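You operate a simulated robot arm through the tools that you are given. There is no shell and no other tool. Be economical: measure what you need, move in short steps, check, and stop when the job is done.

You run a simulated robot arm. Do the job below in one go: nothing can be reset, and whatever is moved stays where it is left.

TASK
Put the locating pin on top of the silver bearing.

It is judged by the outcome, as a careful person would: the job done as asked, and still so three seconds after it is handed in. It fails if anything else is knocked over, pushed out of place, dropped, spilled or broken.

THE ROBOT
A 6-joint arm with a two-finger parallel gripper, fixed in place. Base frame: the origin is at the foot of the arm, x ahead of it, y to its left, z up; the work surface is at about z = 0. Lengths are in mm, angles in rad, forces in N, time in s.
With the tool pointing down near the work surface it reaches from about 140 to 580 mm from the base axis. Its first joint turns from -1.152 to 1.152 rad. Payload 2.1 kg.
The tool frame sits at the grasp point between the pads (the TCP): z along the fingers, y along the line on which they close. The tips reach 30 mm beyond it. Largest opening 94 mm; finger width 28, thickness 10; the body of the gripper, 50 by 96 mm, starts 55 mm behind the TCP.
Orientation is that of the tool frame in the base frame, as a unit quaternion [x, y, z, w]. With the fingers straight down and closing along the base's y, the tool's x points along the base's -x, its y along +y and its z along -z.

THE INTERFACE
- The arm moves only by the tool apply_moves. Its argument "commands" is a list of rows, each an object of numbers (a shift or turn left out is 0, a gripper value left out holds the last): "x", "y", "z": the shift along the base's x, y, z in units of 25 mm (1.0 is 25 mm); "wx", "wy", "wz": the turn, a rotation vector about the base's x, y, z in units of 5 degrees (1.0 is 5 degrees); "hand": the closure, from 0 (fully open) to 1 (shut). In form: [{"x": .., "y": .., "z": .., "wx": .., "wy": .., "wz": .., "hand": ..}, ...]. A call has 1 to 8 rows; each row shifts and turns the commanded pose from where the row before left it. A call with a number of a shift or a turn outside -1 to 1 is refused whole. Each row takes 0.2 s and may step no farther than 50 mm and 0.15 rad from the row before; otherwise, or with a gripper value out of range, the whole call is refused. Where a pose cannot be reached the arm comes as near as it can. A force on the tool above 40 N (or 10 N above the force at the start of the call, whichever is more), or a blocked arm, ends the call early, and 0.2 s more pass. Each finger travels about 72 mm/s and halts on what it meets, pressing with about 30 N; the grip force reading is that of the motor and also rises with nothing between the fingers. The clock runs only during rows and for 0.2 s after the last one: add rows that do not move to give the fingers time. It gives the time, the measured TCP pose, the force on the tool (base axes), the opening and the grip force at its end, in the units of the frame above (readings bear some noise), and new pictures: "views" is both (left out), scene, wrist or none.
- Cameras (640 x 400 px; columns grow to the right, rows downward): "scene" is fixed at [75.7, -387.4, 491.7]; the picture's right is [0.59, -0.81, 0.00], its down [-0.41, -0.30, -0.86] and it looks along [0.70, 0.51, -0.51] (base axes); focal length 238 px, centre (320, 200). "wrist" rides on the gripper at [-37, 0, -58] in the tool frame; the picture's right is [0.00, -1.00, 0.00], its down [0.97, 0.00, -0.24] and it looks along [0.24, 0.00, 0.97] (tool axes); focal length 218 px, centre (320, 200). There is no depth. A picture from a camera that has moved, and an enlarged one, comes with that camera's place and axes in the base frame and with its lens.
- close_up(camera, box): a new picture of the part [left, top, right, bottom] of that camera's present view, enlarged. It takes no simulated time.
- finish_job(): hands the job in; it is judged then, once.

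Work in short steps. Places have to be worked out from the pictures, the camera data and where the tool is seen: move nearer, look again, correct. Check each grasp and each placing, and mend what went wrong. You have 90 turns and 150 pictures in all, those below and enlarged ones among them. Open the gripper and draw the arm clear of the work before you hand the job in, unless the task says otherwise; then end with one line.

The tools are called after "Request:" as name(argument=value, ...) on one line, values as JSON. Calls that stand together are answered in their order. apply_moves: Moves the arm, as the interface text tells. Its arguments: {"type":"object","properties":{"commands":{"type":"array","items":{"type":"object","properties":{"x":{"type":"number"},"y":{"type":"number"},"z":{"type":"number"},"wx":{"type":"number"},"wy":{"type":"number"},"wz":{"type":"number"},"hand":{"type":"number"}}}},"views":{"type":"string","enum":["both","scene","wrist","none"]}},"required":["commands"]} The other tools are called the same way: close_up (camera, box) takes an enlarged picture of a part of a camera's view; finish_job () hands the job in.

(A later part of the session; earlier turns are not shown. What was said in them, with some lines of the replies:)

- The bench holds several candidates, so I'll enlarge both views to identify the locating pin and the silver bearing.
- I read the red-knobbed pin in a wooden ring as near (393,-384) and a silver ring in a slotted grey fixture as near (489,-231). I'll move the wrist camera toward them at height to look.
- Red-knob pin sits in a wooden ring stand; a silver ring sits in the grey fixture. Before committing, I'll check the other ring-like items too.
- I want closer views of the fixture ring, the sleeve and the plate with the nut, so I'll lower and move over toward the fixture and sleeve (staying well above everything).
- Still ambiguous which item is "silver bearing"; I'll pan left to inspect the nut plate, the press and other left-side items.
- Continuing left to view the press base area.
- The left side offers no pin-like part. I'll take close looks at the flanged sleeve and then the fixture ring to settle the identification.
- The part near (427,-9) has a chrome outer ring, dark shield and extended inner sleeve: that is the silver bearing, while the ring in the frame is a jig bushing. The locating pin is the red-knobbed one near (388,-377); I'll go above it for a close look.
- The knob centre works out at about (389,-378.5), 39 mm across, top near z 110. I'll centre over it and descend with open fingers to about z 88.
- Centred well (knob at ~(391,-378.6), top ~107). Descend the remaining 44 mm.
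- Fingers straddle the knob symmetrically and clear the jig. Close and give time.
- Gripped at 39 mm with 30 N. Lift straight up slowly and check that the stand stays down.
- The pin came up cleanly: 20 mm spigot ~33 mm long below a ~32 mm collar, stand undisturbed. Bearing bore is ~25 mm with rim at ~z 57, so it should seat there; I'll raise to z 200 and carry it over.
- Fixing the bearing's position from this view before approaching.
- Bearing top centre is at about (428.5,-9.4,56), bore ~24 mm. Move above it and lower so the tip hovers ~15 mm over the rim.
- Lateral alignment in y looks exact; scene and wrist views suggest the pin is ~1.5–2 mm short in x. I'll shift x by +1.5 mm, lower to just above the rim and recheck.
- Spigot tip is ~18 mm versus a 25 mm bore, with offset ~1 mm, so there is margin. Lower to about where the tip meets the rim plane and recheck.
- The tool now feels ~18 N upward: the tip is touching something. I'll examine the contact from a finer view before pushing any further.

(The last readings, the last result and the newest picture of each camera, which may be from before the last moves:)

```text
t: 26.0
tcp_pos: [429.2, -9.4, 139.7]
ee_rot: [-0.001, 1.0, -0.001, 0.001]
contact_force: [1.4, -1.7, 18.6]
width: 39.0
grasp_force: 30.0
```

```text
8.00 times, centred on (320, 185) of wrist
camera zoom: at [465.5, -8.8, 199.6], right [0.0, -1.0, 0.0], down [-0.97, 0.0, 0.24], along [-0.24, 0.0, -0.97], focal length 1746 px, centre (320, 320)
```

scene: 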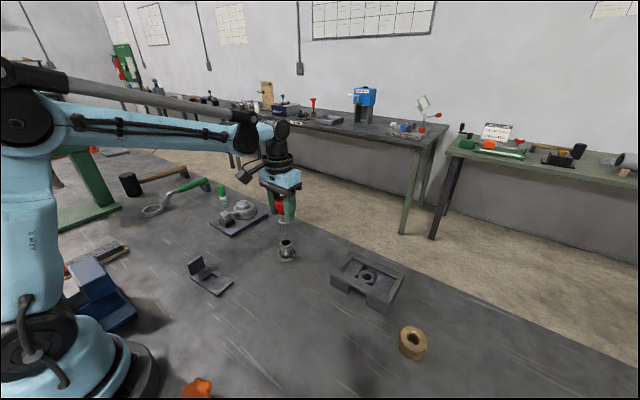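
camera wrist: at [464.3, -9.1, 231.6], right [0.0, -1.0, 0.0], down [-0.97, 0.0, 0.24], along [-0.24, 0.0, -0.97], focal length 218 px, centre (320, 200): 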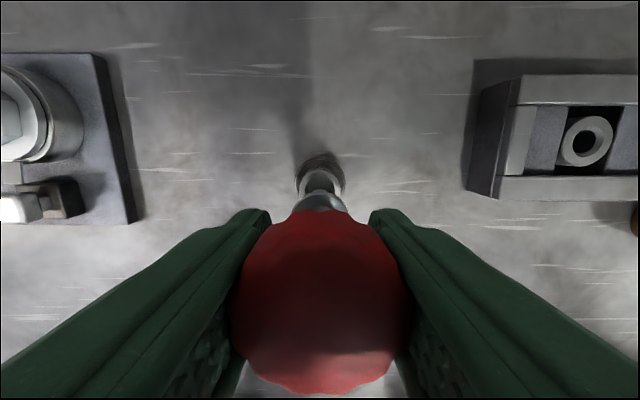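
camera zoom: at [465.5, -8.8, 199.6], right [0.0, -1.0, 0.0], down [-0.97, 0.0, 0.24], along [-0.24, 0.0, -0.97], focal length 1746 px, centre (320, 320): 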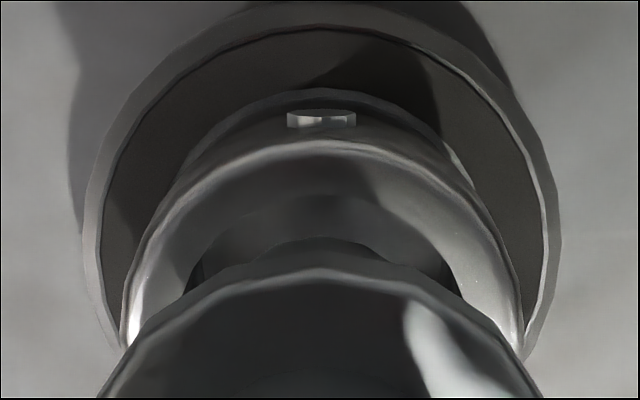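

Visually the spigot is centred over the bore with gaps all around; I'll take a zero-motion reading to see if the force is real.

Request:
apply_moves(commands=[{}, {}], views="none")

Request:
apply_moves(commands=[{"z": 0.12}, {}, {}], views="none")

```text
t: 26.6
tcp_pos: [430.1, -8.4, 138.9]
ee_rot: [-0.001, 1.0, 0.0, 0.002]
contact_force: [0.0, -1.5, 13.8]
width: 39.1
grasp_force: 30.2
```

```text
t: 27.4
tcp_pos: [429.9, -9.9, 142.7]
ee_rot: [-0.001, 1.0, 0.0, 0.001]
contact_force: [0.1, 0.0, -1.3]
width: 39.2
grasp_force: 30.1
```

Contact is real and begins at TCP z≈139.5. The scene view allows for the tip being offset away from that camera, so I'll shift 3 mm toward it and probe gently.

Request:
apply_moves(commands=[{"x": -0.1, "y": -0.07}, {}, {"z": -0.1}, {"z": -0.06}, {}], views="none")

Request:
close_up(camera="scene", box=[276, 228, 300, 250])

Request:
close_up(camera="wrist", box=[295, 160, 345, 210])

```text
t: 28.6
tcp_pos: [428.3, -11.2, 139.2]
ee_rot: [-0.001, 1.0, -0.001, 0.002]
contact_force: [-0.3, -1.2, 19.2]
width: 39.4
grasp_force: 29.8
```

```text
16.00 times, centred on (288, 239) of scene
camera zoom: at [75.6, -387.4, 491.7], right [0.59, -0.81, 0.0], down [-0.41, -0.3, -0.86], along [0.7, 0.51, -0.51], focal length 3800 px, centre (832, -424)
```

zoom: 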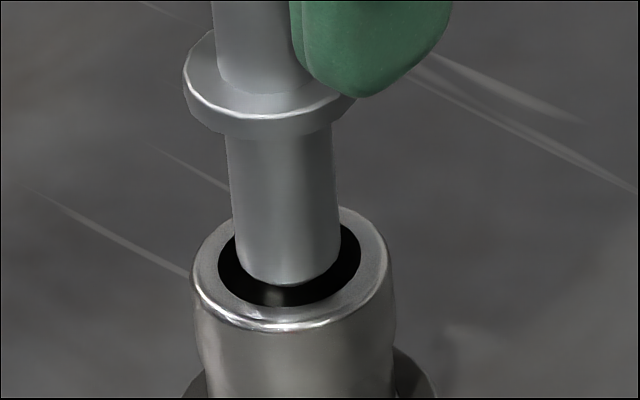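

```text
8.00 times, centred on (320, 185) of wrist
camera zoom: at [463.3, -10.5, 198.5], right [0.0, -1.0, 0.0], down [-0.97, 0.0, 0.24], along [-0.24, 0.0, -0.97], focal length 1746 px, centre (320, 320)
```

zoom: 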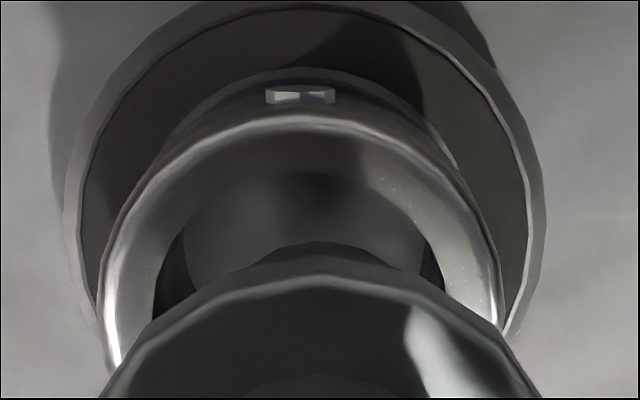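

Contact occurs at the same height (~139 mm, i.e. the rim level) at both spots, so the bearing's top is effectively closed and the pin must stand on it. I'll lift slightly, re-centre (+2, +1.6 mm per the wrist view) and lower to a light touch.

Request:
apply_moves(commands=[{"z": 0.16}, {"x": 0.08, "y": 0.065}, {}, {"z": -0.06}, {"z": -0.03}, {}], views="none")

Request:
close_up(camera="wrist", box=[295, 160, 345, 210])

Request:
close_up(camera="scene", box=[264, 200, 312, 250])

```text
t: 30.0
tcp_pos: [430.1, -9.7, 139.9]
ee_rot: [-0.001, 1.0, 0.0, 0.002]
contact_force: [1.0, 0.4, -1.1]
width: 39.1
grasp_force: 29.8
```

```text
8.00 times, centred on (320, 185) of wrist
camera zoom: at [465.2, -9.0, 199.7], right [0.0, -1.0, 0.0], down [-0.97, 0.0, 0.24], along [-0.24, 0.0, -0.97], focal length 1746 px, centre (320, 320)
```

zoom: 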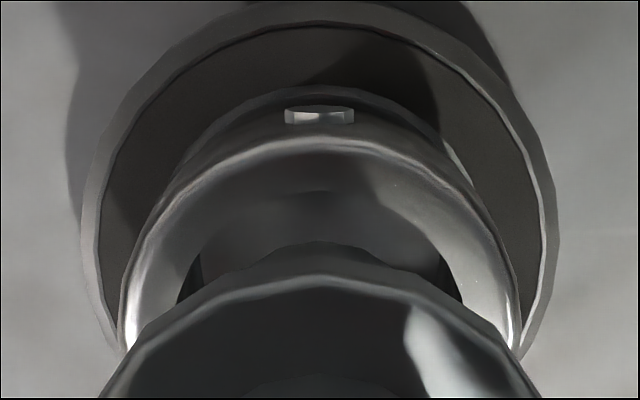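

```text
8.00 times, centred on (288, 225) of scene
camera zoom: at [75.7, -387.4, 491.7], right [0.59, -0.81, 0.0], down [-0.41, -0.3, -0.86], along [0.7, 0.51, -0.51], focal length 1900 px, centre (576, 0)
```

zoom: 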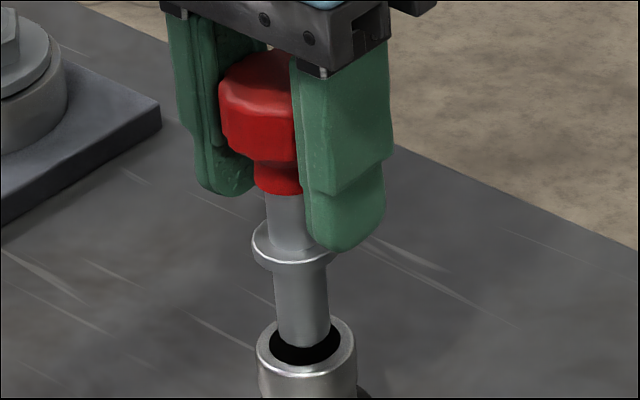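

Concentric in both views now and no contact yet. Lower in half-millimetre steps to a light touch.

Request:
apply_moves(commands=[{"z": -0.03}, {}, {}], views="none")

```text
t: 30.8
tcp_pos: [429.9, -10.8, 140.1]
ee_rot: [-0.001, 1.0, 0.0, 0.002]
contact_force: [-0.3, -0.6, -1.1]
width: 39.3
grasp_force: 30.3
```

Request:
apply_moves(commands=[{"z": -0.03}, {}, {}], views="none")

```text
t: 31.6
tcp_pos: [430.0, -9.7, 138.9]
ee_rot: [0.0, 1.0, 0.0, 0.002]
contact_force: [-0.3, 0.9, 12.4]
width: 39.3
grasp_force: 30.0
```

Light contact (12 N). Ease up 0.3 mm, then open the fingers just a few millimetres to see whether the pin stands on its own.

Request:
apply_moves(commands=[{"z": 0.012}, {}, {"hand": 0.54}, {}, {}, {}], views="both")

Request:
close_up(camera="scene", box=[264, 210, 312, 260])

```text
t: 33.0
tcp_pos: [429.1, -9.3, 138.3]
ee_rot: [0.0, 1.0, 0.0, 0.002]
contact_force: [0.4, -0.1, 0.3]
width: 43.0
grasp_force: 0.0
camera wrist: at [465.3, -8.8, 198.5], right [0.0, -1.0, 0.0], down [-0.97, 0.0, 0.24], along [-0.24, 0.0, -0.97], focal length 218 px, centre (320, 200)
```

scene: 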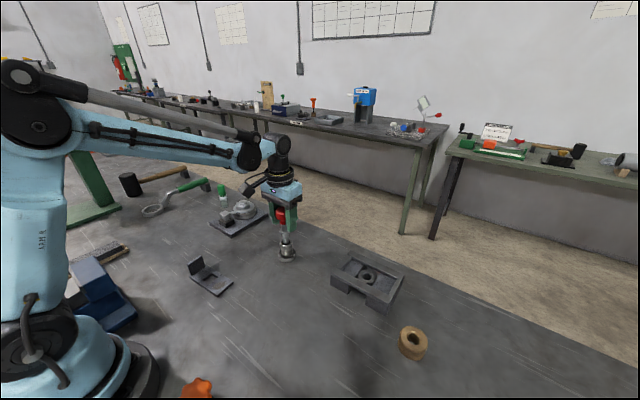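
wrist: 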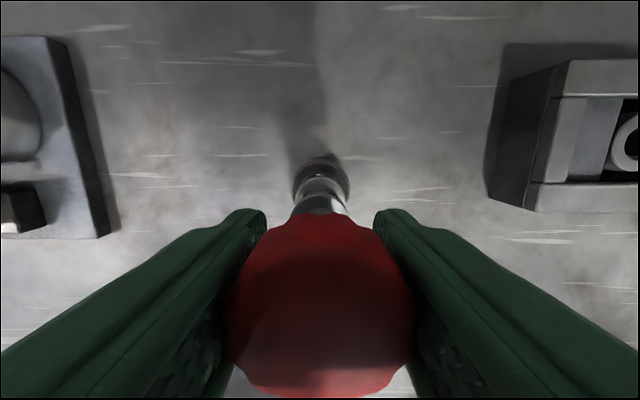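

```text
8.00 times, centred on (288, 235) of scene
camera zoom: at [75.7, -387.4, 491.7], right [0.59, -0.81, 0.0], down [-0.41, -0.3, -0.86], along [0.7, 0.51, -0.51], focal length 1900 px, centre (576, -80)
```

zoom: 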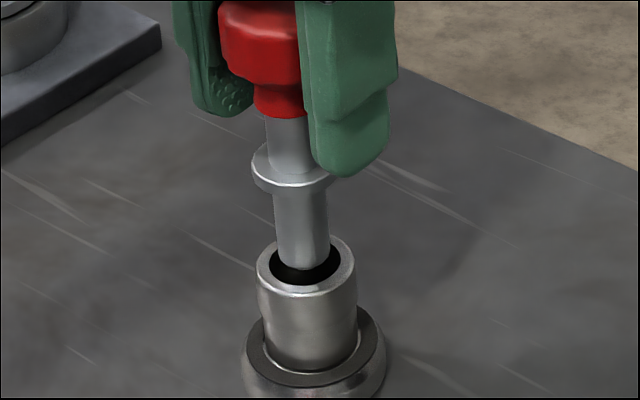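

The pin stands freely on the bearing with the fingers ~2 mm clear each side. Wait and open a bit more, watching for leaning.

Request:
apply_moves(commands=[{"hand": 0.5}, {}, {}, {}, {}, {}, {}, {}], views="wrist")

Request:
close_up(camera="scene", box=[264, 200, 312, 260])

```text
t: 34.8
tcp_pos: [431.8, -10.1, 138.6]
ee_rot: [0.0, 1.0, 0.0, 0.002]
contact_force: [-0.6, -0.3, 1.1]
width: 46.9
grasp_force: 0.0
camera wrist: at [465.3, -8.8, 198.5], right [0.0, -1.0, 0.0], down [-0.97, 0.0, 0.24], along [-0.24, 0.0, -0.97], focal length 218 px, centre (320, 200)
```

wrist: 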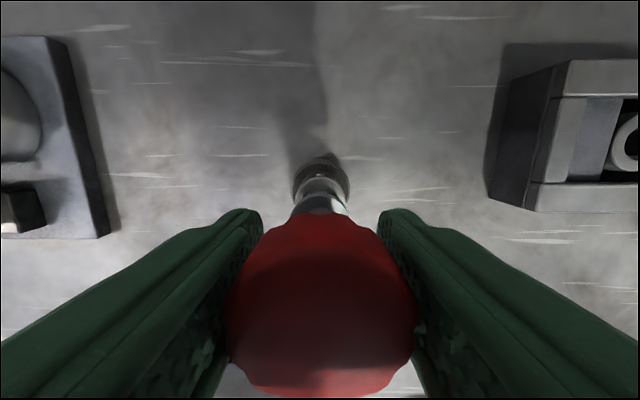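

```text
6.67 times, centred on (288, 230) of scene
camera zoom: at [75.7, -387.4, 491.7], right [0.59, -0.81, 0.0], down [-0.41, -0.3, -0.86], along [0.7, 0.51, -0.51], focal length 1584 px, centre (533, 0)
```

zoom: 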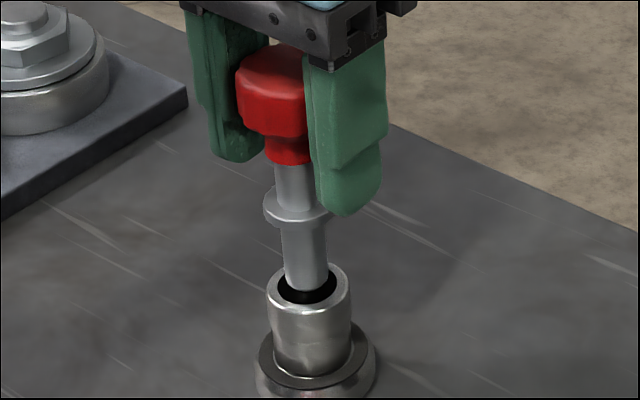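

The pin has not moved over ~2 s. Open fully and retract straight up.

Request:
apply_moves(commands=[{"hand": 0.3}, {"hand": 0.1}, {"hand": 0}, {}, {}], views="none")

Request:
apply_moves(commands=[{"z": 0.5}, {"z": 0.8}, {"z": 1}, {"z": 1}, {"z": 1}, {"z": 1}, {"z": 1}, {}], views="both")

Request:
close_up(camera="scene", box=[254, 190, 322, 270])

```text
t: 36.0
tcp_pos: [429.6, -10.2, 138.6]
ee_rot: [-0.001, 1.0, 0.0, 0.002]
contact_force: [0.3, 1.0, 0.5]
width: 94.0
grasp_force: 0.1
```

```text
t: 37.8
tcp_pos: [429.2, -9.7, 296.1]
ee_rot: [0.0, 1.0, 0.0, 0.002]
contact_force: [0.1, 0.6, -0.2]
width: 94.1
grasp_force: 0.1
camera wrist: at [465.3, -8.5, 356.1], right [0.0, -1.0, 0.0], down [-0.97, 0.0, 0.24], along [-0.24, 0.0, -0.97], focal length 218 px, centre (320, 200)
```

scene: 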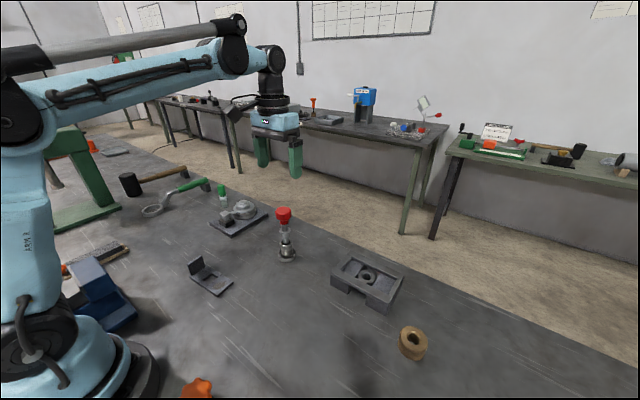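
wrist: 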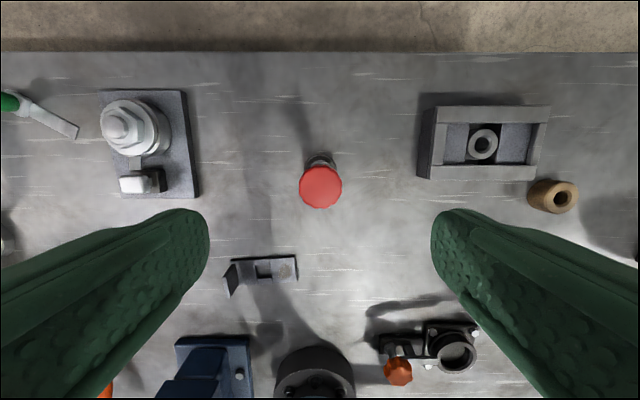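

```text
5.00 times, centred on (288, 230) of scene
camera zoom: at [75.7, -387.4, 491.7], right [0.59, -0.81, 0.0], down [-0.41, -0.3, -0.86], along [0.7, 0.51, -0.51], focal length 1188 px, centre (480, 50)
```

zoom: 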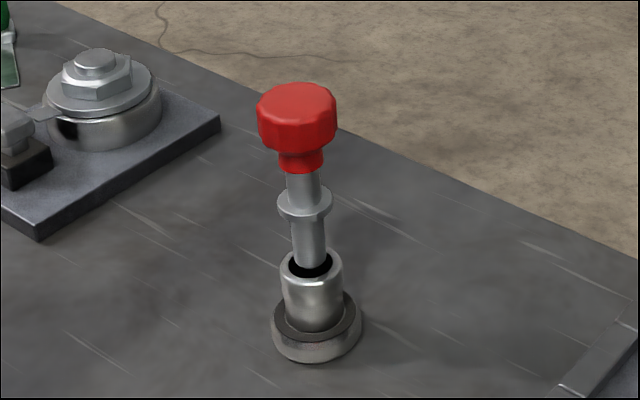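

The pin stands upright on the bearing and everything else is in place. A final wait while drawing the arm back, then I'll confirm stability.

Request:
apply_moves(commands=[{"z": 0.6}, {"x": -0.8}, {"x": -0.8}, {"x": -0.8}, {}, {}, {}, {}], views="scene")

```text
t: 39.6
tcp_pos: [369.5, -8.9, 310.6]
ee_rot: [-0.001, 1.0, -0.001, 0.002]
contact_force: [-0.6, 0.0, 0.4]
width: 94.1
grasp_force: 0.0
```

scene: 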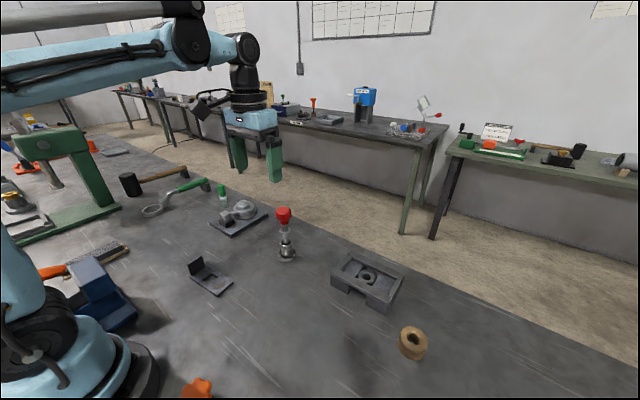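

The pin is unchanged and stable, and the arm is clear with the gripper open, so I'm handing in.

Request:
finish_job()

```text
The job is handed in.
```

The red-knobbed locating pin is standing upright on top of the part I took to be the silver bearing, the flanged sleeve near (429, -9); it balances on the top rather than sitting in the bore, it held still for several seconds after release, and nothing else looked moved.
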